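You operate a simulated robot arm through the tools that you are given. There is no shell and no other tool.

You run a simulated two-armed robot. Do the job below in one go: nothing can be reset, and whatever is moved stays where it is left.

TASK
Get the mud off the step stool and off the game board.
Fine: brush for the stool, orange pad for the board; put both back. Set down upright: brush. What is to be rubbed or washed off counts as gone when no trace of it is left.

Only the result counts: the job must be done as asked and must still hold three seconds after the hand-in. Knocking over, shifting, dropping, spilling or breaking anything else fails it.

THE ROBOT
Two 7-joint arms with fingered hands on one trunk that stands fixed in place. Base frame: the origin is at the foot of the trunk, x ahead of it, y to its left, z up. Lengths are in m, angles in degrees, forces in N, time in s.
The left shoulder is at [0.06, 0.177, 1], the right one opposite. Payload 4 kg a hand.
Tool frame (each hand has its own): the origin (TCP) lies between the finger pads and is the grasp point; the fingertips stand 0.037 m ahead of it; z points along the fingers, y is the line along which they close. Largest opening 0.124 m; the body of the gripper starts 0.043 m behind the TCP. The gripper is a hand of 3 fingers: y runs from the thumb to the fingers, the wrist lies at [-0.015, -0.108, -0.202] in the tool frame, and closing takes about 1.5 s.
Orientation is that of the tool frame in the base frame, as a unit quaternion [x, y, z, w]. With the fingers straight down and the wrist toward the robot, the tool's x, y and z point along [0, 1, 0], [1, 0, 0] and [0, 0, -1] of the base frame.

THE INTERFACE
- The arms move only by the tool arm_command. It takes "left_commands", "right_commands" or both (then of equal length, played together; a hand with none holds still); each is a list of rows, each a list of 7 numbers: the shift along the tool's x, y, z in m, then the turn, a rotation vector about the tool's x, y, z in degrees, then the opening, from 0 (shut) to 1 (fully open). In form: [[x, y, z, rx, ry, rz, hand], ...]. A call has 1 to 20 rows; each row shifts and turns the commanded pose from where the row before left it, along the tool's axes as they then stand. Rows are played at 5 a second. More than 0.05 m and 8.6 degrees between two rows, or a gripper value outside its range, and nothing of the call is played. Where a pose cannot be reached the arm comes as near as it can. A force on the tool above 40 N (or 10 N above the force at the start of the call, whichever is more), or a blocked arm, ends the call early, and 0.2 s more pass. The fingers move at their own pace (about 0.072 m/s each) and stop on an object; they squeeze with about 23 N. The grip force told is the motor's: it shows also when the fingers shut on nothing. Time passes only in rows, and 0.2 s behind the last, so rows that do not move let the fingers close. It gives the time, the measured TCP pose, the force on the tool (base axes), the opening and the grip force at its end, in the units of the frame above (readings bear some noise), with the torque about the TCP (base axes, N m) and any sound that the robot's microphone picked up, and new pictures: "pictures" is both (left out), scene, wrist or none (wrist: the cameras of the hands that moved).
- Cameras (640 x 400 px; columns grow to the right, rows downward): "scene" is now at [0.054, -0.0094, 1.6523]; the picture's right is [-0.10, -1.00, 0.00], its down [-0.66, 0.06, -0.75] and it looks along [0.75, -0.07, -0.66] (base axes); focal length 312 px, centre (320, 200). "left" rides on the left gripper at [-0.064, -0.076, -0.137] in its tool frame; the picture's right is [-0.84, -0.26, 0.48], its down [0.48, -0.76, 0.43] and it looks along [0.25, 0.60, 0.76] (tool axes); focal length 256 px, centre (320, 200). "right" rides on the right gripper at [0.064, -0.076, -0.137] in its tool frame; the picture's right is [-0.84, 0.26, -0.48], its down [-0.48, -0.76, 0.43] and it looks along [-0.25, 0.60, 0.76] (tool axes); focal length 256 px, centre (320, 200). There is no depth. A picture from a camera that has moved, and an enlarged one, comes with that camera's place and axes in the base frame and with its lens.
- raise_lower(by): slides the trunk up (or, below 0, down) by that many m; the arms and the scene camera ride with it, the base frame stays. It gives what a move gives, with no picture.
- preshape(shape, hand): the hand has 3 fingers and takes this shape, open, in about a second: jaw (thumb against the fingers, like two jaws); tri (thumb and two fingers); tip (a fingertip pinch); poke (one finger out to press); point (the index stretched); flat (the hand flat); cup (the hand cupped); fist (a fist). The gripper value then closes the fingers along that shape, each until it touches; the sizes above hold for jaw. It gives what a move gives, with no picture.
- pan_tilt(pan, tilt): turns the head with the scene camera to pan (to the left, within 86 degrees either way) and tilt (down, from -29 to 69), counted from straight ahead of the robot. It gives what a move gives, and a new picture of the scene camera.
- zoom(camera, box): a new picture of the part [left, top, right, bottom] of that camera's present view, enlarged. No time passes.
- finish_job(): hands the job in; it is judged then, once.

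Nothing tells you positions but the pictures and the camera data. Unless the task says otherwise, let go and move clear before handing in.

The tools are called after "Call:" by a JSON object that holds its "fn" and its "kwargs". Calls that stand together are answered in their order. arm_command: Moves the arms, as the interface text tells. Its arguments: {"type":"object","properties":{"left_commands":{"type":"array"},"right_commands":{"type":"array"},"pictures":{"type":"string","enum":["both","scene","wrist","none"]}},"required":[]} The other tools are called the same way: raise_lower (by) slides the trunk up or down; preshape (shape, hand) gives the hand a shape; pan_tilt (pan, tilt) turns the head that bears the scene camera; zoom (camera, box) takes an enlarged picture of a part of a camera's view; finish_job () hands the job in.

At the start:

```text
t: 0.0
left_position: [0.6264, 0.2234, 1.2291]
left_ee_rot: [0.707, 0.707, 0.0, 0.0]
left_ft_force: [0.2, 0.2, 0.2]
left_torque: [0.02, 0.0, 0.0]
left_finger_gap: 0.1235
left_finger_force: 0.1
left_shape: jaw
right_position: [0.512, -0.2482, 1.2248]
right_ee_rot: [0.707, 0.707, 0.0, 0.0]
right_ft_force: [-0.2, 0.3, 0.0]
right_torque: [-0.02, 0.02, -0.03]
right_finger_gap: 0.1238
right_finger_force: 0.1
right_shape: jaw
trunk travel left (down, up): [-0.525, 0.065]
head pan, tilt: [-5.4, 41.3]
```

scene: 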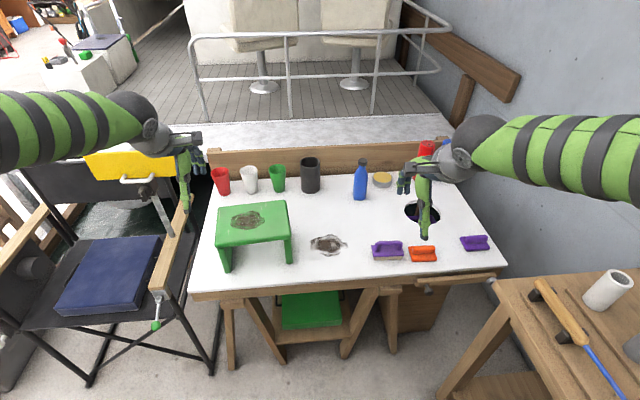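
right: 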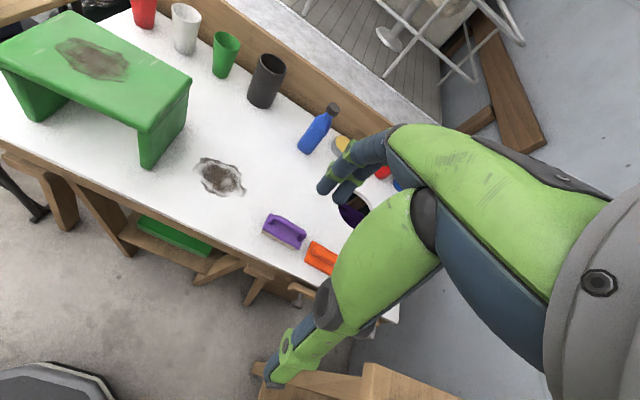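
left: 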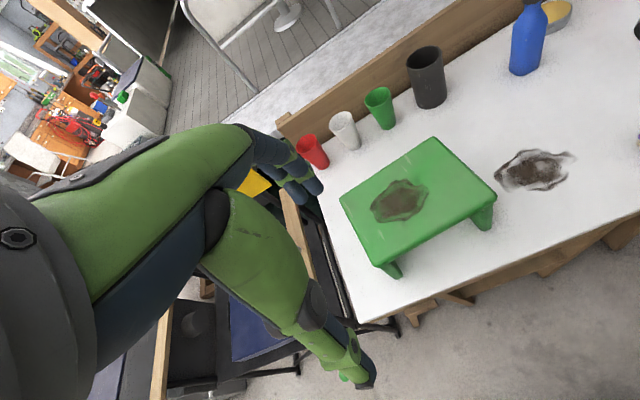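

I see a table with a green step stool (mud on top), a mud patch on the white top, a purple brush, an orange pad and another purple item. I'll zoom in to tell them apart.

Call:
{"fn": "zoom", "kwargs": {"camera": "scene", "box": [340, 140, 500, 280]}}

Call:
{"fn": "zoom", "kwargs": {"camera": "scene", "box": [190, 180, 370, 340]}}

Call:
{"fn": "zoom", "kwargs": {"camera": "right", "box": [180, 130, 420, 290]}}

```text
2.86 times, centred on (420, 210) of scene
camera zoom: at [0.054, -0.0094, 1.6523], right [-0.1, -1.0, 0.0], down [-0.66, 0.06, -0.75], along [0.75, -0.07, -0.66], focal length 893 px, centre (34, 171)
```

zoom: 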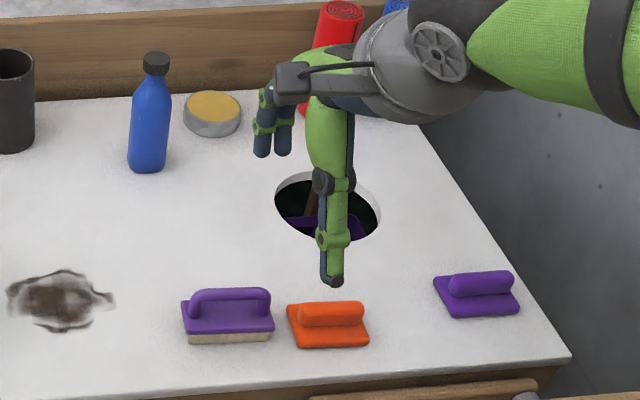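

```text
2.50 times, centred on (280, 260) of scene
camera zoom: at [0.054, -0.0094, 1.6523], right [-0.1, -1.0, 0.0], down [-0.66, 0.06, -0.75], along [0.75, -0.07, -0.66], focal length 781 px, centre (420, 50)
```

zoom: 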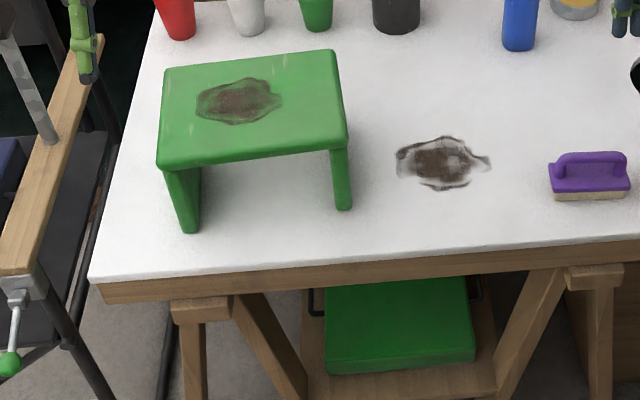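

```text
2.50 times, centred on (300, 210) of right
camera zoom: at [0.4369, -0.1852, 1.3614], right [0.26, -0.84, 0.48], down [-0.76, -0.48, -0.43], along [0.6, -0.25, -0.76], focal length 640 px, centre (370, 175)
```

zoom: 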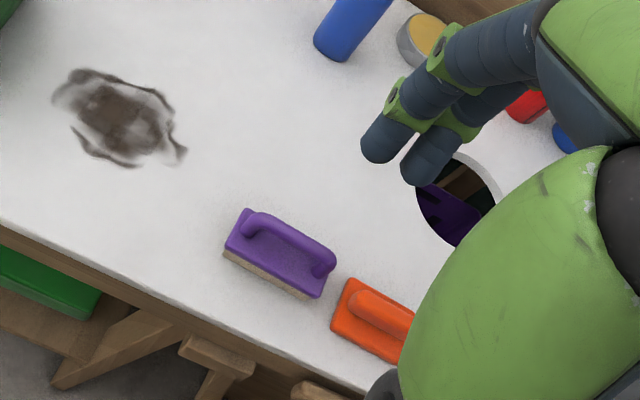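

The white top with the hole is the game board (z≈0.79); mud on it sits near [0.79, -0.11]. The stool top is at z≈0.955, with mud near [0.775, 0.157]. The purple looped brush is near [0.72, -0.31] and the orange pad near [0.70, -0.42]. I'll bring the right hand lower for a closer look at the tools.

Call:
{"fn": "arm_command", "kwargs": {"right_commands": [[-0.012, 0.0, 0.045, 0, 0, 0, 1], [-0.012, 0.0, 0.045, 0, 0, 0, 1], [-0.012, 0.0, 0.045, 0, 0, 0, 1], [-0.012, 0.0, 0.045, 0, 0, 0, 1], [-0.012, 0.0, 0.045, 0, 0, 0, 1], [0, 0, 0, 0, 0, 0, 1]]}}

Call:
{"fn": "zoom", "kwargs": {"camera": "right", "box": [120, 100, 520, 350]}}

Call:
{"fn": "zoom", "kwargs": {"camera": "scene", "box": [340, 180, 500, 280]}}

```text
t: 1.4
left_position: [0.6255, 0.2239, 1.23]
left_ee_rot: [0.707, 0.707, -0.001, 0.0]
left_ft_force: [0.6, 0.0, -1.0]
left_torque: [-0.01, -0.01, -0.01]
left_finger_gap: 0.1236
left_finger_force: 0.0
left_shape: jaw
right_position: [0.5119, -0.3091, 1.0004]
right_ee_rot: [0.707, 0.707, -0.001, 0.0]
right_ft_force: [-0.4, 0.5, 0.2]
right_torque: [-0.06, -0.01, 0.02]
right_finger_gap: 0.1237
right_finger_force: 0.0
right_shape: jaw
trunk travel left (down, up): [-0.525, 0.065]
head pan, tilt: [-5.4, 41.3]
camera scene: at [0.0535, -0.0085, 1.6523], right [-0.1, -1.0, 0.0], down [-0.66, 0.06, -0.75], along [0.75, -0.07, -0.66], focal length 312 px, centre (320, 200)
camera right: at [0.4367, -0.2444, 1.1368], right [0.26, -0.84, 0.48], down [-0.76, -0.48, -0.43], along [0.6, -0.25, -0.76], focal length 256 px, centre (320, 200)
```

scene: 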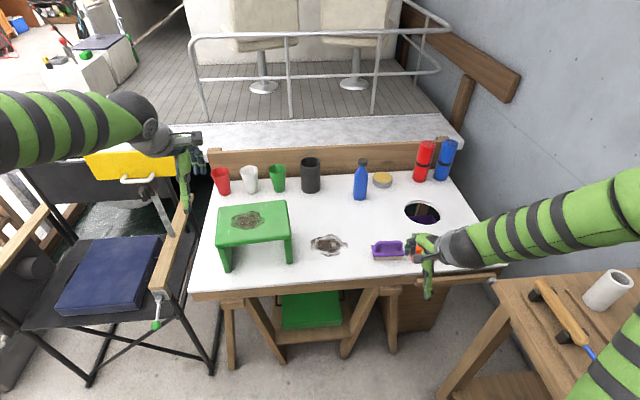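
right: 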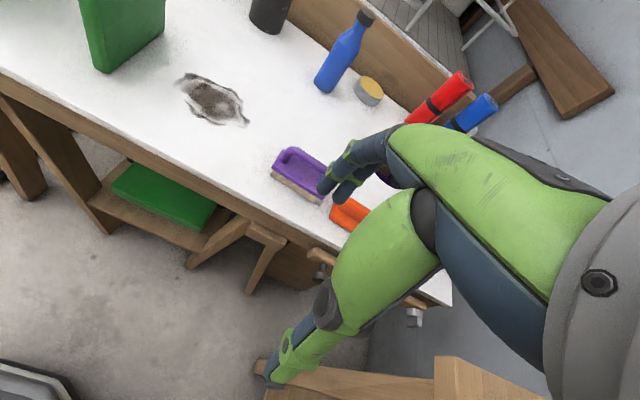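

```text
1.60 times, centred on (320, 225) of right
camera zoom: at [0.4367, -0.2444, 1.1368], right [0.26, -0.84, 0.48], down [-0.76, -0.48, -0.43], along [0.6, -0.25, -0.76], focal length 410 px, centre (320, 160)
```

zoom: 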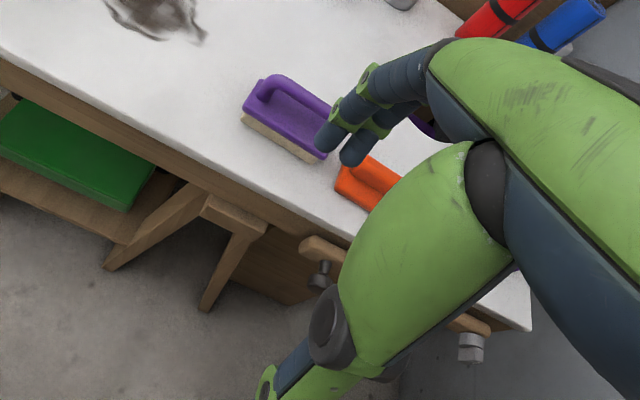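

```text
4.00 times, centred on (420, 230) of scene
camera zoom: at [0.0535, -0.0085, 1.6523], right [-0.1, -1.0, 0.0], down [-0.66, 0.06, -0.75], along [0.75, -0.07, -0.66], focal length 1250 px, centre (-80, 80)
```

zoom: 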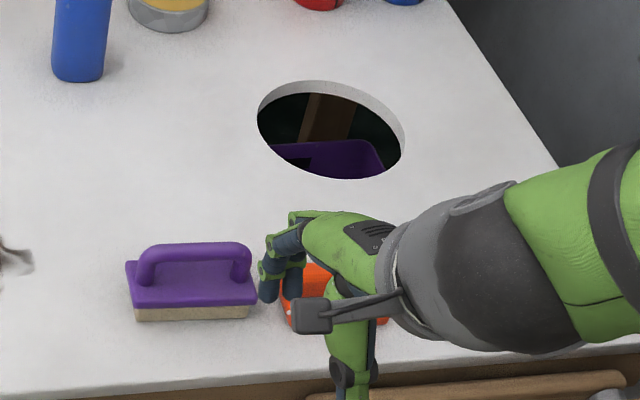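

The brush's block spans about x 0.70–0.745, y -0.255 to -0.353, with its handle top at about z 0.85. I'll move the right hand above it and send the left arm out to the left to clear the stool.

Call:
{"fn": "arm_command", "kwargs": {"right_commands": [[0.001, 0.042, 0.003, 0, 0, 0, 1], [0.001, 0.042, 0.003, 0, 0, 0, 1], [0.001, 0.042, 0.003, 0, 0, 0, 1], [0.001, 0.042, 0.003, 0, 0, 0, 1], [0.001, 0.042, 0.003, 0, 0, 0, 1], [0, 0, 0, 0, 0, 0, 1]], "left_commands": [[0.04, -0.015, 0, 0, 0, 0, 1], [0.04, -0.015, 0, 0, 0, 0, 1], [0.04, -0.015, 0, 0, 0, 0, 1], [0.04, -0.015, 0, 0, 0, 0, 1], [0.04, -0.015, 0, 0, 0, 0, 1], [0, 0, 0, 0, 0, 0, 1]]}}

Call:
{"fn": "zoom", "kwargs": {"camera": "right", "box": [160, 180, 400, 330]}}

Call:
{"fn": "zoom", "kwargs": {"camera": "scene", "box": [340, 180, 500, 280]}}

```text
t: 2.8
left_position: [0.5503, 0.4234, 1.2296]
left_ee_rot: [0.707, 0.707, 0.0, 0.0]
left_ft_force: [-0.4, 0.3, 0.2]
left_torque: [0.0, -0.01, 0.02]
left_finger_gap: 0.1237
left_finger_force: 0.0
left_shape: jaw
right_position: [0.722, -0.3022, 0.985]
right_ee_rot: [0.707, 0.707, -0.001, 0.001]
right_ft_force: [-0.4, -0.2, 0.2]
right_torque: [-0.02, -0.01, 0.01]
right_finger_gap: 0.1238
right_finger_force: 0.0
right_shape: jaw
trunk travel left (down, up): [-0.525, 0.065]
head pan, tilt: [-5.4, 41.3]
camera scene: at [0.0537, -0.0098, 1.6523], right [-0.1, -1.0, 0.0], down [-0.66, 0.06, -0.75], along [0.75, -0.07, -0.66], focal length 312 px, centre (320, 200)
camera right: at [0.6472, -0.2398, 1.1214], right [0.26, -0.84, 0.48], down [-0.76, -0.48, -0.43], along [0.6, -0.25, -0.76], focal length 256 px, centre (320, 200)
camera left: at [0.4747, 0.3609, 1.3666], right [-0.26, -0.84, -0.48], down [-0.76, 0.48, -0.43], along [0.6, 0.26, -0.76], focal length 256 px, centre (320, 200)
```

scene: 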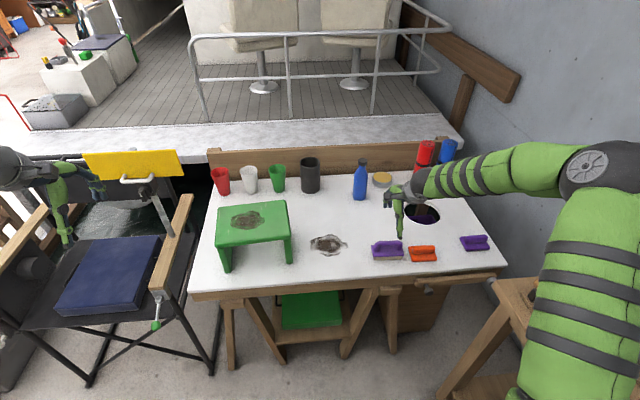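
right: 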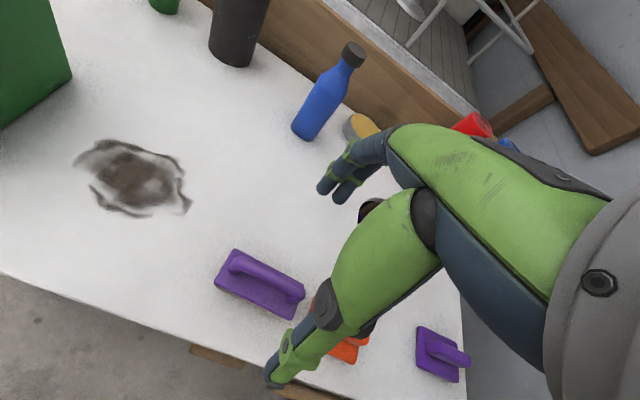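
left: 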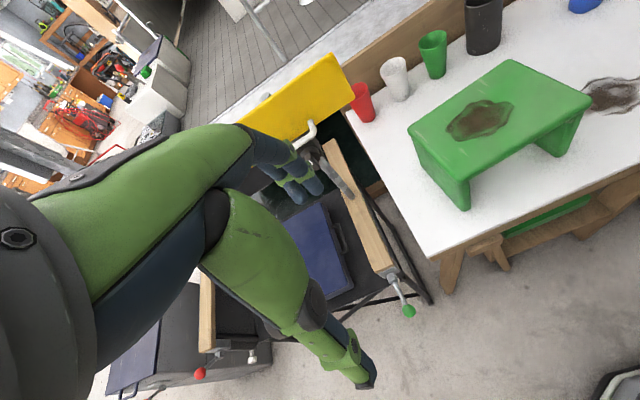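

```text
2.67 times, centred on (280, 255) of right
camera zoom: at [0.6472, -0.2398, 1.1214], right [0.26, -0.84, 0.48], down [-0.76, -0.48, -0.43], along [0.6, -0.25, -0.76], focal length 683 px, centre (427, 53)
```

zoom: 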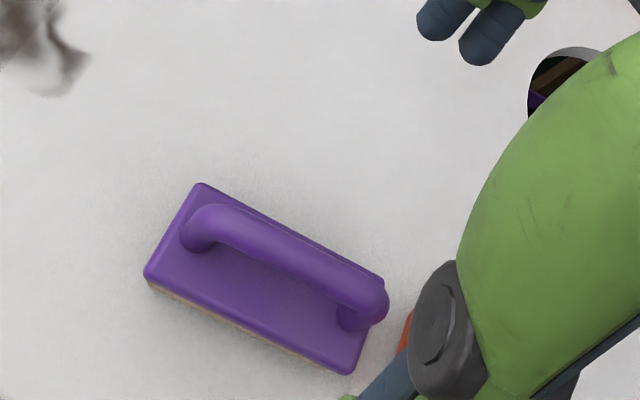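

```text
4.00 times, centred on (420, 230) of scene
camera zoom: at [0.0537, -0.0098, 1.6523], right [-0.1, -1.0, 0.0], down [-0.66, 0.06, -0.75], along [0.75, -0.07, -0.66], focal length 1250 px, centre (-80, 80)
```

zoom: 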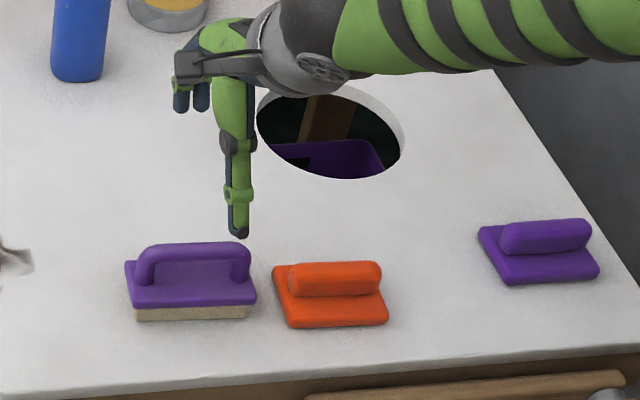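

The depth estimate is still uncertain by 1–2 cm (block top between z 0.795 and 0.82). I'll go down part-way, aligned with the handle, and look again.

Call:
{"fn": "arm_command", "kwargs": {"right_commands": [[-0.003, 0.008, 0.018, 0, 0, 1.2, 1], [-0.003, 0.008, 0.018, 0, 0, 1.1, 1], [0, 0, 0.018, 0, 0, 0, 1], [0, 0, 0, 0, 0, 0, 1]]}}

Call:
{"fn": "zoom", "kwargs": {"camera": "right", "box": [160, 180, 400, 330]}}

Call:
{"fn": "zoom", "kwargs": {"camera": "scene", "box": [350, 200, 446, 260]}}

```text
t: 3.8
left_position: [0.5518, 0.4244, 1.2301]
left_ee_rot: [0.707, 0.707, 0.001, -0.001]
left_ft_force: [0.3, 0.5, 0.0]
left_torque: [0.0, -0.02, 0.01]
left_finger_gap: 0.1238
left_finger_force: 0.0
left_shape: jaw
right_position: [0.7382, -0.3089, 0.9299]
right_ee_rot: [0.721, 0.693, 0.0, 0.001]
right_ft_force: [0.1, -0.4, 0.5]
right_torque: [0.0, 0.0, 0.0]
right_finger_gap: 0.1236
right_finger_force: 0.0
right_shape: jaw
trunk travel left (down, up): [-0.525, 0.065]
head pan, tilt: [-5.4, 41.3]
camera scene: at [0.0539, -0.0095, 1.6523], right [-0.1, -1.0, 0.0], down [-0.66, 0.06, -0.75], along [0.75, -0.07, -0.66], focal length 312 px, centre (320, 200)
camera right: at [0.6652, -0.2431, 1.0673], right [0.22, -0.85, 0.48], down [-0.78, -0.45, -0.43], along [0.59, -0.28, -0.76], focal length 256 px, centre (320, 200)
```

scene: 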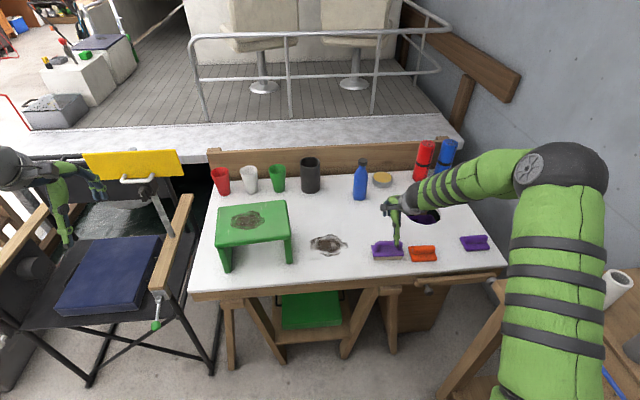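
right: 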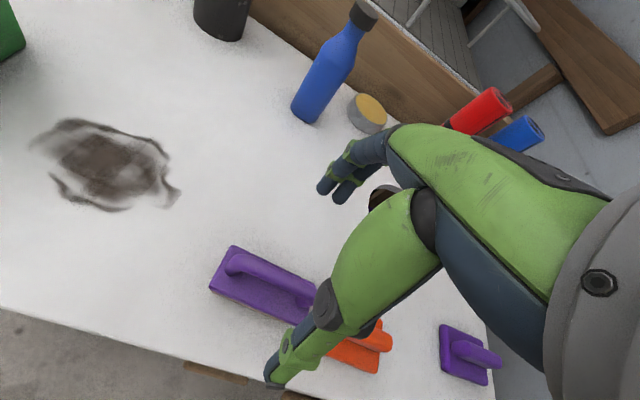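

```text
2.67 times, centred on (280, 255) of right
camera zoom: at [0.6652, -0.2431, 1.0673], right [0.22, -0.85, 0.48], down [-0.78, -0.45, -0.43], along [0.59, -0.28, -0.76], focal length 683 px, centre (427, 53)
```

zoom: 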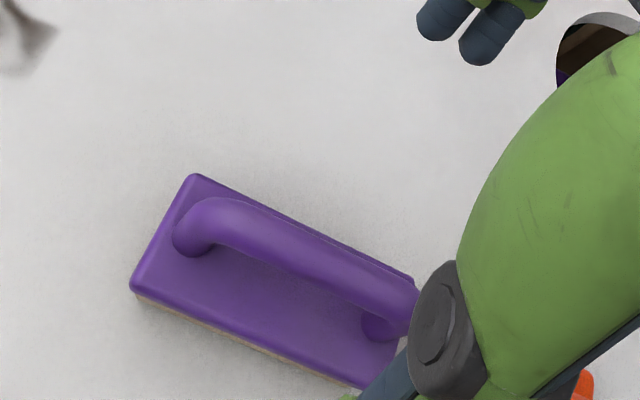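

```text
6.67 times, centred on (398, 230) of scene
camera zoom: at [0.0539, -0.0095, 1.6523], right [-0.1, -1.0, 0.0], down [-0.66, 0.06, -0.75], along [0.75, -0.07, -0.66], focal length 2083 px, centre (-200, 0)
```

zoom: 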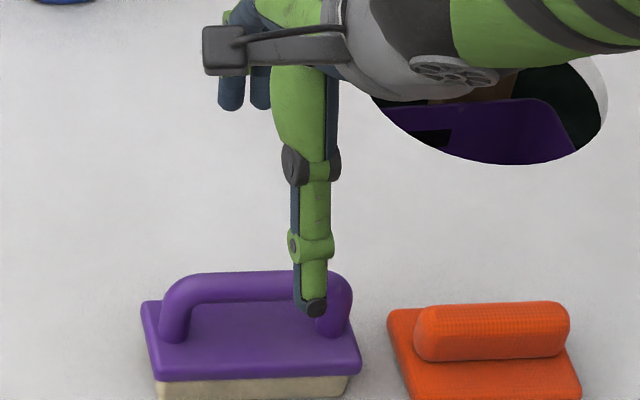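

The handle bar centre triangulates to about [0.741, -0.309, 0.828]. I'll descend so the fingertips straddle it just above the block.

Call:
{"fn": "arm_command", "kwargs": {"right_commands": [[0, 0.003, 0.02, 0, 0, 0, 1], [0, 0, 0.02, 0, 0, 0, 1], [0, 0, 0.02, 0, 0, 0, 1], [0, 0, 0.015, 0, 0, 0, 1], [0, 0, 0, 0, 0, 0, 1]]}}

Call:
{"fn": "zoom", "kwargs": {"camera": "right", "box": [160, 150, 400, 300]}}

Call:
{"fn": "zoom", "kwargs": {"camera": "scene", "box": [350, 210, 446, 270]}}

```text
t: 5.0
left_position: [0.5517, 0.4239, 1.229]
left_ee_rot: [0.707, 0.707, 0.001, 0.0]
left_ft_force: [0.0, 0.2, -0.1]
left_torque: [0.03, -0.03, 0.0]
left_finger_gap: 0.124
left_finger_force: 0.1
left_shape: jaw
right_position: [0.7407, -0.3103, 0.8555]
right_ee_rot: [0.722, 0.692, 0.001, 0.0]
right_ft_force: [0.0, -0.8, -0.6]
right_torque: [0.03, -0.01, -0.01]
right_finger_gap: 0.1238
right_finger_force: 0.0
right_shape: jaw
trunk travel left (down, up): [-0.525, 0.065]
head pan, tilt: [-5.4, 41.3]
camera scene: at [0.054, -0.0092, 1.6523], right [-0.1, -1.0, 0.0], down [-0.66, 0.06, -0.75], along [0.75, -0.07, -0.66], focal length 312 px, centre (320, 200)
camera right: at [0.6682, -0.2436, 0.9923], right [0.22, -0.85, 0.48], down [-0.78, -0.45, -0.43], along [0.59, -0.28, -0.76], focal length 256 px, centre (320, 200)
```

scene: 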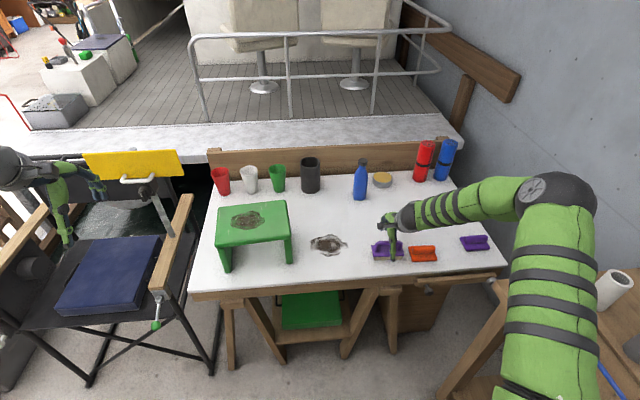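
right: 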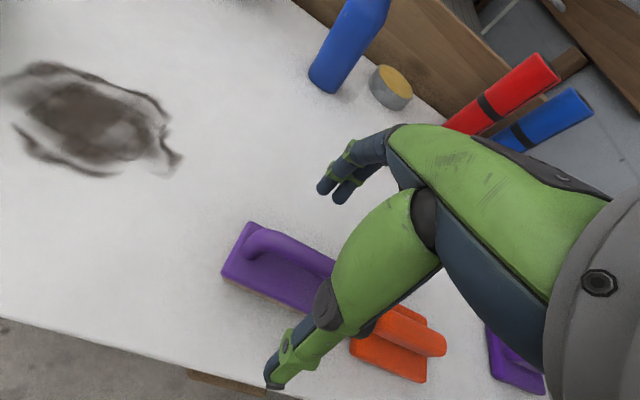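

```text
2.67 times, centred on (280, 225) of right
camera zoom: at [0.6682, -0.2436, 0.9923], right [0.22, -0.85, 0.48], down [-0.78, -0.45, -0.43], along [0.59, -0.28, -0.76], focal length 683 px, centre (427, 133)
```

zoom: 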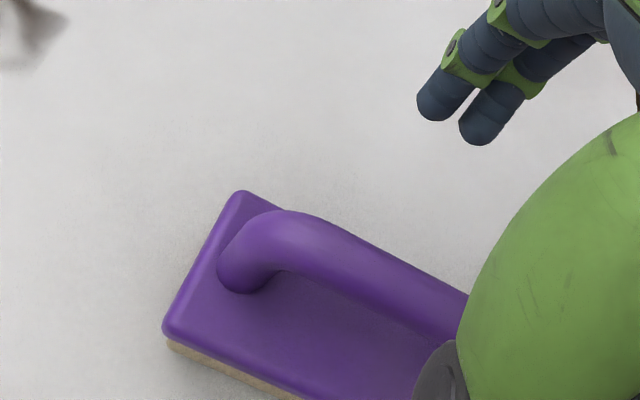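

```text
6.67 times, centred on (398, 240) of scene
camera zoom: at [0.054, -0.0092, 1.6523], right [-0.1, -1.0, 0.0], down [-0.66, 0.06, -0.75], along [0.75, -0.07, -0.66], focal length 2083 px, centre (-200, -67)
```

zoom: 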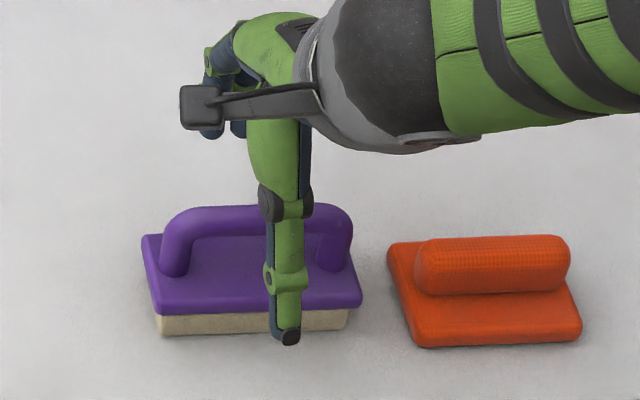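

The fingertips are level with the bar's underside and about 2 cm above the block. I'll descend 12 mm more, then close.

Call:
{"fn": "arm_command", "kwargs": {"right_commands": [[0, 0, 0.006, 0, 0, 0, 1], [0, 0, 0.006, 0, 0, 0, 1], [0, 0, 0, 0, 0, 0, 1]], "pictures": "none"}}

Call:
{"fn": "arm_command", "kwargs": {"right_commands": [[0, 0, 0, 0, 0, 0, 0.6], [0, 0, 0, 0, 0, 0, 0.3], [0, 0, 0, 0, 0, 0, 0], [0, 0, 0, 0, 0, 0, 0], [0, 0, 0, 0, 0, 0, 0], [0, 0, 0, 0, 0, 0, 0], [0, 0, 0, 0, 0, 0, 0], [0, 0, 0, 0, 0, 0, 0]]}}

Call:
{"fn": "zoom", "kwargs": {"camera": "scene", "box": [350, 210, 446, 270]}}

Call:
{"fn": "zoom", "kwargs": {"camera": "right", "box": [160, 150, 400, 300]}}

```text
t: 5.8
left_position: [0.5515, 0.4255, 1.2291]
left_ee_rot: [0.707, 0.707, 0.0, 0.0]
left_ft_force: [0.3, 0.3, -0.9]
left_torque: [0.0, -0.03, 0.02]
left_finger_gap: 0.124
left_finger_force: 0.1
left_shape: jaw
right_position: [0.7407, -0.3107, 0.8436]
right_ee_rot: [0.721, 0.693, 0.0, 0.0]
right_ft_force: [0.3, -0.3, 0.4]
right_torque: [-0.04, 0.01, 0.0]
right_finger_gap: 0.1239
right_finger_force: 0.0
right_shape: jaw
trunk travel left (down, up): [-0.525, 0.065]
head pan, tilt: [-5.4, 41.3]
```

```text
t: 7.6
left_position: [0.552, 0.4248, 1.2304]
left_ee_rot: [0.706, 0.708, 0.0, 0.0]
left_ft_force: [1.0, -0.2, -0.3]
left_torque: [0.0, -0.01, 0.02]
left_finger_gap: 0.1237
left_finger_force: 0.0
left_shape: jaw
right_position: [0.7399, -0.3106, 0.8437]
right_ee_rot: [0.721, 0.692, 0.0, -0.001]
right_ft_force: [1.0, -1.2, 3.0]
right_torque: [-0.01, -0.11, -0.03]
right_finger_gap: 0.0055
right_finger_force: 23.0
right_shape: jaw
trunk travel left (down, up): [-0.525, 0.065]
head pan, tilt: [-5.4, 41.3]
camera scene: at [0.0538, -0.0093, 1.6523], right [-0.1, -1.0, 0.0], down [-0.66, 0.06, -0.75], along [0.75, -0.07, -0.66], focal length 312 px, centre (320, 200)
camera right: at [0.6681, -0.2433, 0.9807], right [0.22, -0.85, 0.48], down [-0.78, -0.45, -0.44], along [0.59, -0.28, -0.76], focal length 256 px, centre (320, 200)
```

scene: 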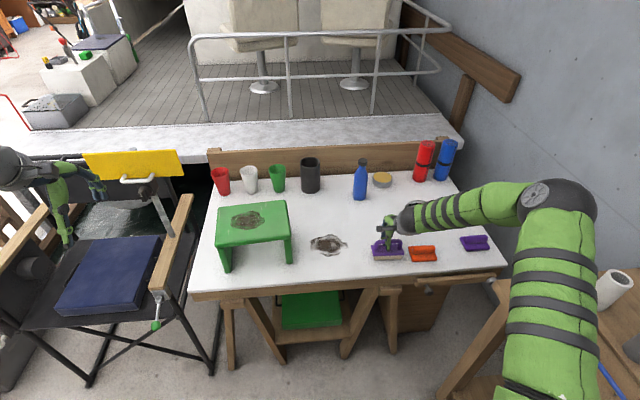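
right: 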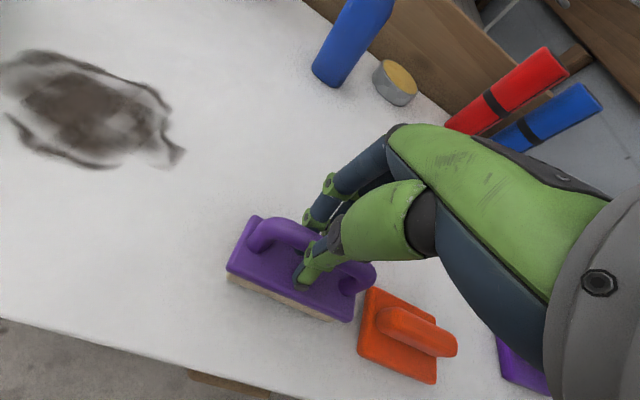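

```text
6.67 times, centred on (398, 240) of scene
camera zoom: at [0.0538, -0.0093, 1.6523], right [-0.1, -1.0, 0.0], down [-0.66, 0.06, -0.75], along [0.75, -0.07, -0.66], focal length 2083 px, centre (-200, -67)
```

zoom: 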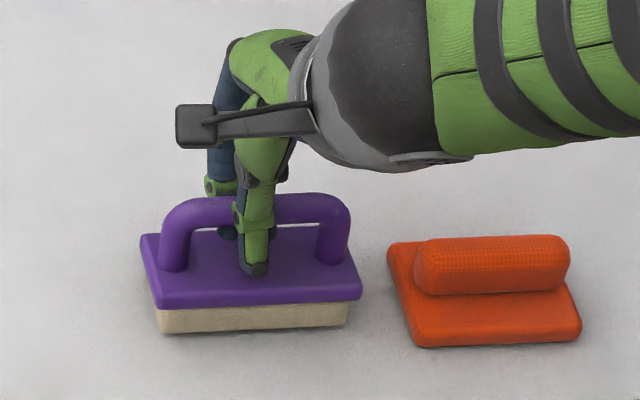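

```text
2.67 times, centred on (280, 225) of right
camera zoom: at [0.6681, -0.2433, 0.9807], right [0.22, -0.85, 0.48], down [-0.78, -0.45, -0.44], along [0.59, -0.28, -0.76], focal length 683 px, centre (427, 133)
```

zoom: 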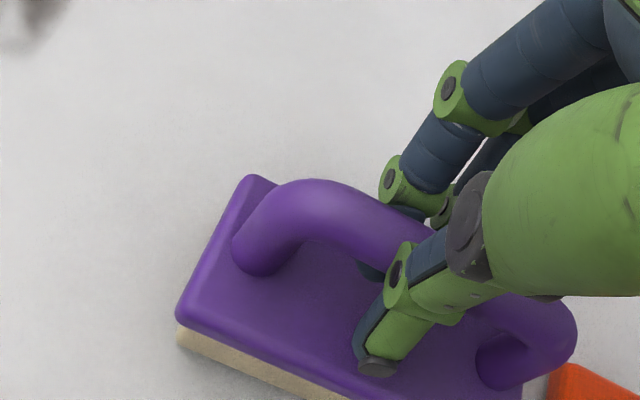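

The fingers have closed around the bar with a 23 N grip. I'll lift a few centimetres to check the hold.

Call:
{"fn": "arm_command", "kwargs": {"right_commands": [[0, 0, -0.01, 0, 0, 0, 0], [0, 0, -0.02, 0, 0, 0, 0], [0, 0, -0.03, 0, 0, 0, 0], [0, 0, -0.04, 0, 0, 0, 0], [0, 0, 0, 0, 0, 0, 0], [0, 0, 0, 0, 0, 0, 0]]}}

Call:
{"fn": "zoom", "kwargs": {"camera": "scene", "box": [350, 190, 446, 250]}}

Call:
{"fn": "zoom", "kwargs": {"camera": "right", "box": [160, 150, 400, 300]}}

```text
t: 9.0
left_position: [0.5523, 0.4227, 1.2304]
left_ee_rot: [0.707, 0.707, 0.0, 0.0]
left_ft_force: [-0.2, -0.9, 0.5]
left_torque: [-0.02, 0.0, 0.01]
left_finger_gap: 0.1234
left_finger_force: 0.0
left_shape: jaw
right_position: [0.7405, -0.3075, 0.9449]
right_ee_rot: [0.722, 0.692, 0.0, 0.0]
right_ft_force: [1.4, 0.2, -1.2]
right_torque: [-0.02, -0.03, -0.03]
right_finger_gap: 0.0041
right_finger_force: 22.9
right_shape: jaw
trunk travel left (down, up): [-0.525, 0.065]
head pan, tilt: [-5.4, 41.3]
camera scene: at [0.054, -0.0093, 1.6523], right [-0.1, -1.0, 0.0], down [-0.66, 0.06, -0.75], along [0.75, -0.07, -0.66], focal length 312 px, centre (320, 200)
camera right: at [0.6686, -0.242, 1.0809], right [0.22, -0.85, 0.48], down [-0.78, -0.45, -0.43], along [0.59, -0.28, -0.76], focal length 256 px, centre (320, 200)
```

scene: 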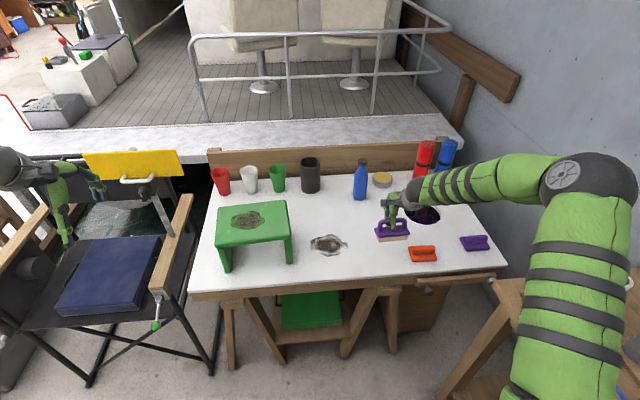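
right: 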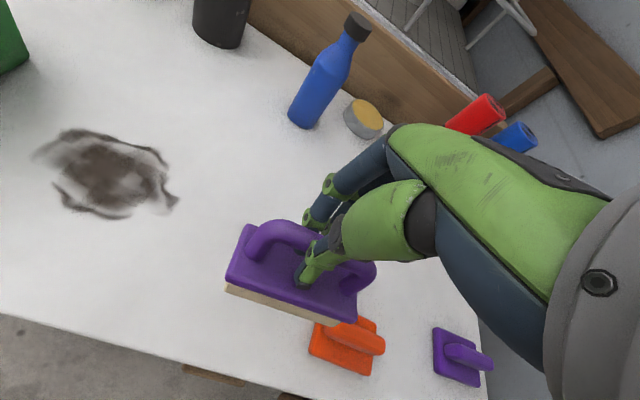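

```text
6.67 times, centred on (398, 220) of scene
camera zoom: at [0.054, -0.0093, 1.6523], right [-0.1, -1.0, 0.0], down [-0.66, 0.06, -0.75], along [0.75, -0.07, -0.66], focal length 2083 px, centre (-200, 67)
```

zoom: 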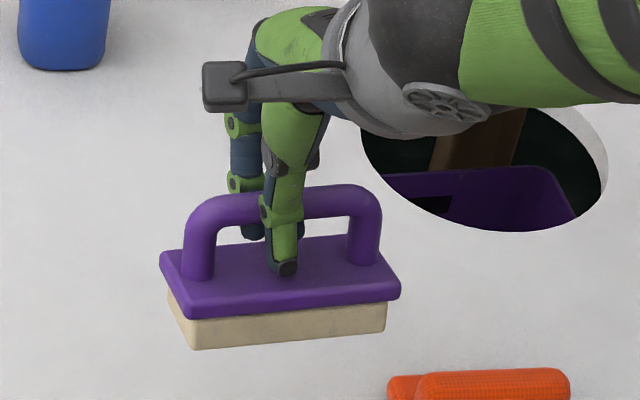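

```text
2.67 times, centred on (280, 225) of right
camera zoom: at [0.6686, -0.242, 1.0809], right [0.22, -0.85, 0.48], down [-0.78, -0.45, -0.43], along [0.59, -0.28, -0.76], focal length 683 px, centre (427, 133)
```

zoom: 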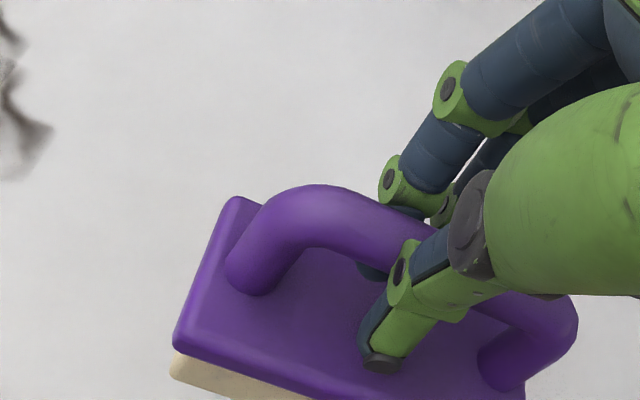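

The brush is held firmly, with its bristle bottom about 0.07–0.075 m below the TCP. Next I'll raise it and carry it over to the stool, whose mud spans about x 0.725–0.811, y 0.095–0.207.

Call:
{"fn": "arm_command", "kwargs": {"right_commands": [[0, 0, -0.04, 0, 0, 0, 0], [0, 0, -0.045, 0, 0, 0, 0], [0, 0, -0.045, 0, 0, 0, 0], [0, 0, -0.045, 0, 0, 0, 0], [0.02, -0.001, 0, 0, 0, 0, 0], [0.04, -0.0018, 0, 0, 0, 0, 0], [0.044, -0.0018, 0, 0, 0, 0, 0], [0.044, -0.0018, 0, 0, 0, 0, 0], [0.044, -0.0018, 0, 0, 0, 0, 0], [0.044, -0.0018, 0, 0, 0, 0, 0], [0.044, -0.0018, 0, 0, 0, 0, 0], [0.044, -0.0018, 0, 0, 0, 0, 0], [0.044, -0.0018, 0, 0, 0, 0, 0], [0.04, -0.0018, 0, 0, 0, 0, 0], [0.03, -0.001, 0, 0, 0, 0, 0], [0, 0, 0, 0, 0, 0, 0], [0, 0, 0, 0, 0, 0, 0]]}}

Call:
{"fn": "zoom", "kwargs": {"camera": "scene", "box": [190, 160, 334, 250]}}

Call:
{"fn": "zoom", "kwargs": {"camera": "right", "box": [160, 150, 400, 300]}}

```text
t: 12.6
left_position: [0.55, 0.4246, 1.2303]
left_ee_rot: [0.707, 0.707, -0.001, 0.0]
left_ft_force: [0.3, 0.0, 1.0]
left_torque: [-0.01, 0.0, -0.02]
left_finger_gap: 0.1233
left_finger_force: 0.0
left_shape: jaw
right_position: [0.7413, 0.129, 1.1184]
right_ee_rot: [0.721, 0.693, -0.001, 0.0]
right_ft_force: [-0.3, -0.4, -0.7]
right_torque: [0.02, 0.0, -0.01]
right_finger_gap: 0.0035
right_finger_force: 23.3
right_shape: jaw
trunk travel left (down, up): [-0.525, 0.065]
head pan, tilt: [-5.4, 41.3]
camera scene: at [0.0542, -0.009, 1.6523], right [-0.1, -1.0, 0.0], down [-0.66, 0.06, -0.75], along [0.75, -0.07, -0.66], focal length 312 px, centre (320, 200)
camera right: at [0.6694, 0.1956, 1.2547], right [0.22, -0.85, 0.48], down [-0.78, -0.45, -0.43], along [0.59, -0.28, -0.76], focal length 256 px, centre (320, 200)
```

scene: 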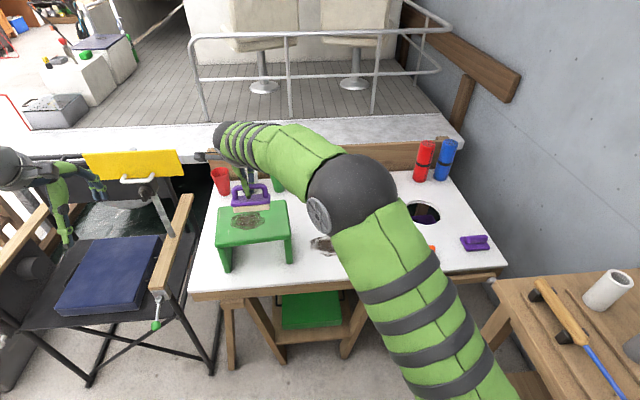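
right: 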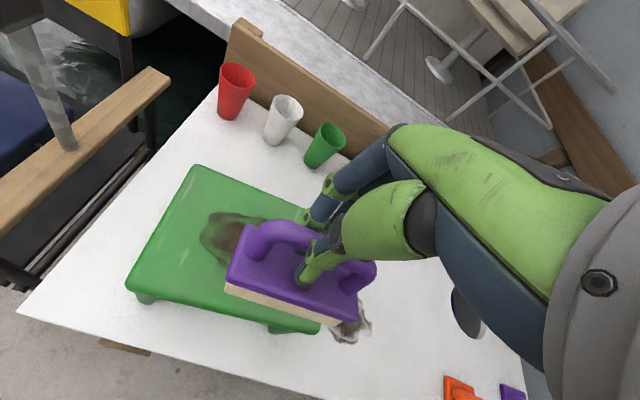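

```text
4.44 times, centred on (262, 205) of scene
camera zoom: at [0.0542, -0.009, 1.6523], right [-0.1, -1.0, 0.0], down [-0.66, 0.06, -0.75], along [0.75, -0.07, -0.66], focal length 1389 px, centre (578, 178)
```

zoom: 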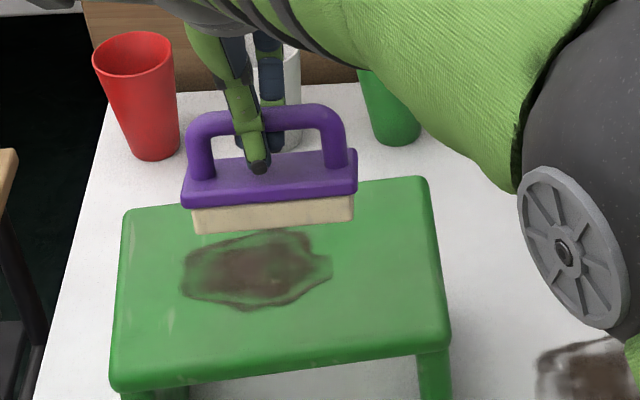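

```text
2.67 times, centred on (280, 225) of right
camera zoom: at [0.6694, 0.1956, 1.2547], right [0.22, -0.85, 0.48], down [-0.78, -0.45, -0.43], along [0.59, -0.28, -0.76], focal length 683 px, centre (427, 133)
```

zoom: 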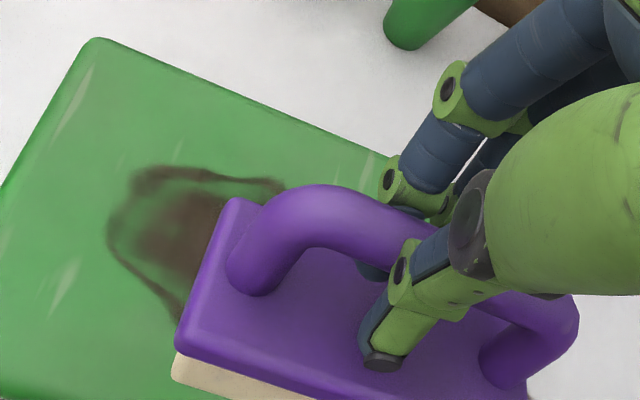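

Triangulating again puts the stool top nearer z≈0.93, with mud centred around [0.79, 0.157]. I'll move over its centre and down to just above contact, then check.

Call:
{"fn": "arm_command", "kwargs": {"right_commands": [[0.015, 0.024, 0.01, 0, 0, 0, 0], [0.015, 0.024, 0.02, 0, 0, 0, 0], [0, 0, 0.03, 0, 0, 0, 0], [0, 0, 0.028, 0, 0, 0, 0], [0, 0, 0, 0, 0, 0, 0]]}}

Call:
{"fn": "zoom", "kwargs": {"camera": "scene", "box": [190, 160, 334, 250]}}

Call:
{"fn": "zoom", "kwargs": {"camera": "right", "box": [160, 150, 400, 300]}}

```text
t: 13.8
left_position: [0.5515, 0.4236, 1.2305]
left_ee_rot: [0.707, 0.707, 0.001, 0.0]
left_ft_force: [0.0, -1.1, 0.3]
left_torque: [0.0, 0.04, 0.05]
left_finger_gap: 0.124
left_finger_force: 0.1
left_shape: jaw
right_position: [0.7888, 0.1566, 1.0314]
right_ee_rot: [0.722, 0.692, 0.001, 0.0]
right_ft_force: [0.5, -0.1, -1.7]
right_torque: [0.05, -0.01, 0.01]
right_finger_gap: 0.0035
right_finger_force: 22.6
right_shape: jaw
trunk travel left (down, up): [-0.525, 0.065]
head pan, tilt: [-5.4, 41.3]
camera scene: at [0.0539, -0.0094, 1.6523], right [-0.1, -1.0, 0.0], down [-0.66, 0.06, -0.75], along [0.75, -0.07, -0.66], focal length 312 px, centre (320, 200)
camera right: at [0.7169, 0.2233, 1.1671], right [0.22, -0.85, 0.48], down [-0.78, -0.45, -0.44], along [0.59, -0.28, -0.76], focal length 256 px, centre (320, 200)
```

scene: 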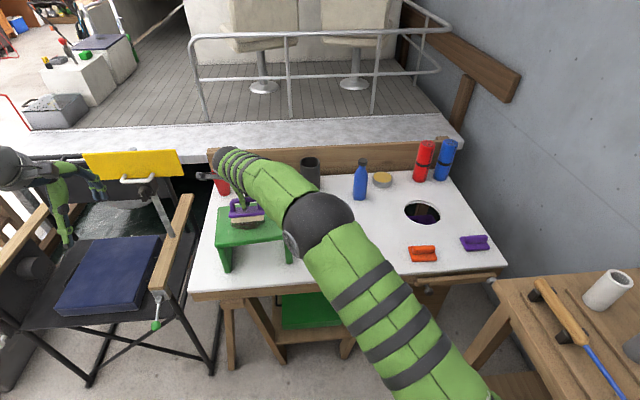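
right: 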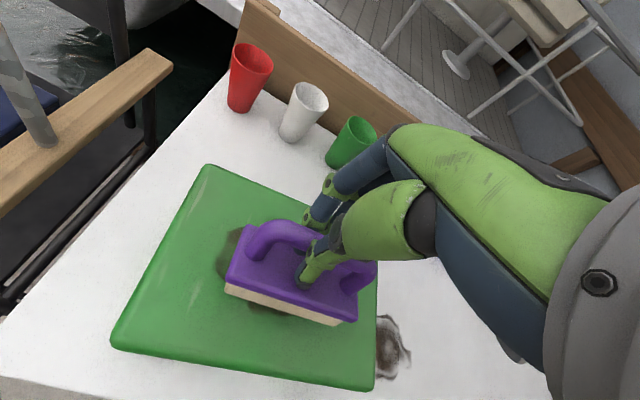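

```text
4.44 times, centred on (262, 205) of scene
camera zoom: at [0.0539, -0.0094, 1.6523], right [-0.1, -1.0, 0.0], down [-0.66, 0.06, -0.75], along [0.75, -0.07, -0.66], focal length 1389 px, centre (578, 178)
```

zoom: 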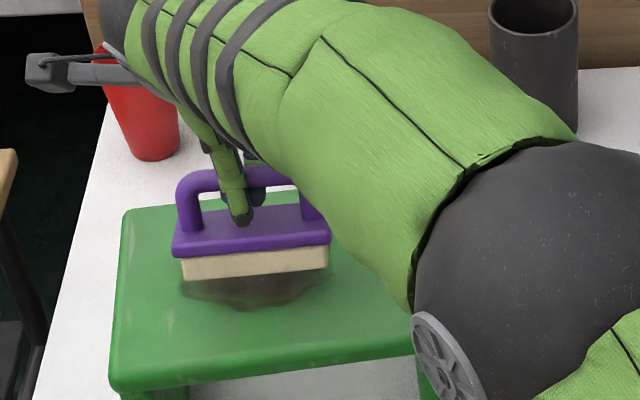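

```text
2.67 times, centred on (280, 225) of right
camera zoom: at [0.7169, 0.2233, 1.1671], right [0.22, -0.85, 0.48], down [-0.78, -0.45, -0.44], along [0.59, -0.28, -0.76], focal length 683 px, centre (427, 133)
```

zoom: 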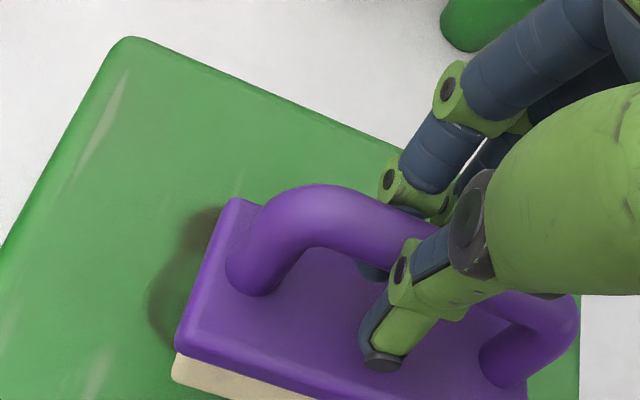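

The brush hovers just above the mud. I'll lower it in small steps and watch the force.

Call:
{"fn": "arm_command", "kwargs": {"right_commands": [[0, 0, 0.004, 0, 0, 0, 0], [0, 0, 0.004, 0, 0, 0, 0], [0, 0, 0.004, 0, 0, 0, 0], [0, 0, 0, 0, 0, 0, 0]], "pictures": "none"}}

Call:
{"fn": "arm_command", "kwargs": {"right_commands": [[0, 0, 0.003, 0, 0, 0, 0], [0, 0, 0.003, 0, 0, 0, 0], [0, 0, 0, 0, 0, 0, 0]], "pictures": "none"}}

Call:
{"fn": "zoom", "kwargs": {"camera": "scene", "box": [190, 160, 334, 250]}}

Call:
{"fn": "zoom", "kwargs": {"camera": "right", "box": [160, 150, 400, 300]}}

```text
t: 14.8
left_position: [0.5525, 0.4248, 1.2303]
left_ee_rot: [0.707, 0.707, 0.0, 0.0]
left_ft_force: [0.4, 0.4, 0.2]
left_torque: [-0.01, -0.02, -0.02]
left_finger_gap: 0.1237
left_finger_force: 0.0
left_shape: jaw
right_position: [0.7895, 0.1566, 1.0188]
right_ee_rot: [0.721, 0.693, 0.0, 0.001]
right_ft_force: [-0.5, 0.4, -0.7]
right_torque: [-0.02, -0.04, 0.01]
right_finger_gap: 0.0036
right_finger_force: 23.1
right_shape: jaw
trunk travel left (down, up): [-0.525, 0.065]
head pan, tilt: [-5.4, 41.3]
```

```text
t: 15.6
left_position: [0.5509, 0.4244, 1.2295]
left_ee_rot: [0.707, 0.708, 0.001, 0.0]
left_ft_force: [-0.2, -0.2, 0.1]
left_torque: [0.02, -0.04, 0.0]
left_finger_gap: 0.1238
left_finger_force: 0.1
left_shape: jaw
right_position: [0.7889, 0.1569, 1.0138]
right_ee_rot: [0.722, 0.692, 0.0, 0.0]
right_ft_force: [-0.4, 0.2, -0.7]
right_torque: [-0.01, 0.0, -0.01]
right_finger_gap: 0.0034
right_finger_force: 23.2
right_shape: jaw
trunk travel left (down, up): [-0.525, 0.065]
head pan, tilt: [-5.4, 41.3]
```

```text
4.44 times, centred on (262, 205) of scene
camera zoom: at [0.0542, -0.0092, 1.6523], right [-0.1, -1.0, 0.0], down [-0.66, 0.06, -0.75], along [0.75, -0.07, -0.66], focal length 1389 px, centre (578, 178)
```

zoom: 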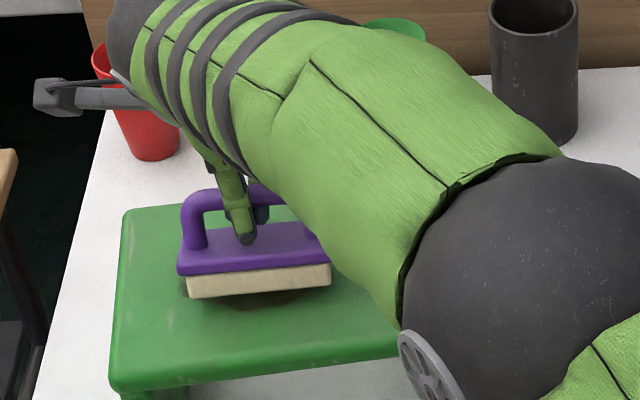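

```text
2.67 times, centred on (280, 225) of right
camera zoom: at [0.7168, 0.2233, 1.1497], right [0.22, -0.85, 0.48], down [-0.78, -0.45, -0.43], along [0.59, -0.28, -0.76], focal length 683 px, centre (427, 133)
```

zoom: 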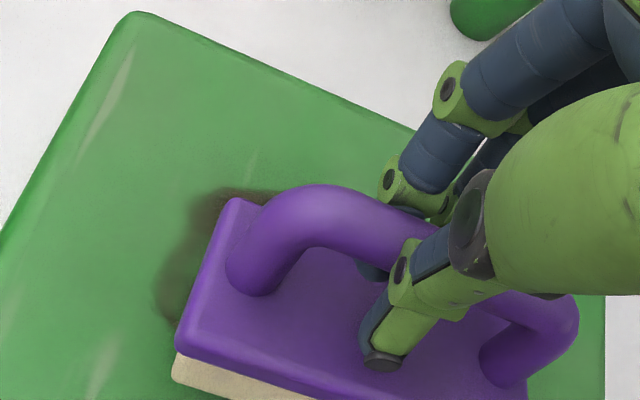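

No contact yet at TCP z 1.014, so I'll keep lowering.

Call:
{"fn": "arm_command", "kwargs": {"right_commands": [[0, 0, 0.003, 0, 0, 0, 0], [0, 0, 0.003, 0, 0, 0, 0], [0, 0, 0, 0, 0, 0, 0]], "pictures": "none"}}

Call:
{"fn": "arm_command", "kwargs": {"right_commands": [[0, 0, 0.003, 0, 0, 0, 0], [0, 0, 0, 0, 0, 0, 0]], "pictures": "none"}}

Call:
{"fn": "arm_command", "kwargs": {"right_commands": [[0, 0, 0.002, 0, 0, 0, 0], [0, 0, 0, 0, 0, 0, 0]], "pictures": "none"}}

Call:
{"fn": "zoom", "kwargs": {"camera": "scene", "box": [190, 160, 334, 250]}}

```text
t: 16.4
left_position: [0.552, 0.4245, 1.2296]
left_ee_rot: [0.707, 0.707, 0.0, 0.0]
left_ft_force: [-0.1, 0.4, 0.2]
left_torque: [-0.01, 0.0, -0.05]
left_finger_gap: 0.1239
left_finger_force: 0.0
left_shape: jaw
right_position: [0.7895, 0.1573, 1.0066]
right_ee_rot: [0.721, 0.693, -0.001, 0.0]
right_ft_force: [0.2, -0.2, -0.6]
right_torque: [0.04, 0.04, 0.01]
right_finger_gap: 0.0038
right_finger_force: 22.9
right_shape: jaw
trunk travel left (down, up): [-0.525, 0.065]
head pan, tilt: [-5.4, 41.3]
```

```text
t: 17.0
left_position: [0.552, 0.4239, 1.2309]
left_ee_rot: [0.707, 0.707, 0.0, 0.0]
left_ft_force: [0.6, 0.2, 0.7]
left_torque: [0.04, 0.02, -0.02]
left_finger_gap: 0.1235
left_finger_force: 0.0
left_shape: jaw
right_position: [0.7876, 0.157, 1.0051]
right_ee_rot: [0.721, 0.693, 0.002, -0.001]
right_ft_force: [-1.5, -1.1, 5.8]
right_torque: [-0.01, -0.06, -0.01]
right_finger_gap: 0.0033
right_finger_force: 23.2
right_shape: jaw
trunk travel left (down, up): [-0.525, 0.065]
head pan, tilt: [-5.4, 41.3]
```

```text
t: 17.6
left_position: [0.5514, 0.4239, 1.2317]
left_ee_rot: [0.707, 0.707, 0.001, 0.001]
left_ft_force: [0.3, -0.4, -0.3]
left_torque: [0.02, 0.03, -0.02]
left_finger_gap: 0.1234
left_finger_force: 0.0
left_shape: jaw
right_position: [0.7883, 0.1572, 1.0049]
right_ee_rot: [0.722, 0.692, 0.003, 0.001]
right_ft_force: [-1.8, -0.5, 16.4]
right_torque: [0.02, -0.15, -0.03]
right_finger_gap: 0.0036
right_finger_force: 22.9
right_shape: jaw
trunk travel left (down, up): [-0.525, 0.065]
head pan, tilt: [-5.4, 41.3]
```

```text
4.44 times, centred on (262, 205) of scene
camera zoom: at [0.0522, -0.0097, 1.6525], right [-0.1, -1.0, 0.0], down [-0.66, 0.06, -0.75], along [0.75, -0.07, -0.66], focal length 1389 px, centre (578, 178)
```

zoom: 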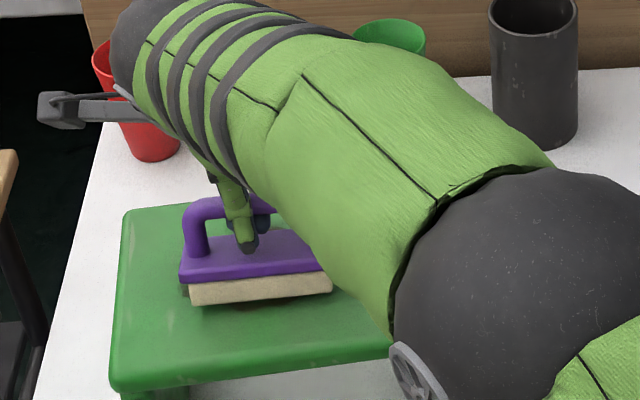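

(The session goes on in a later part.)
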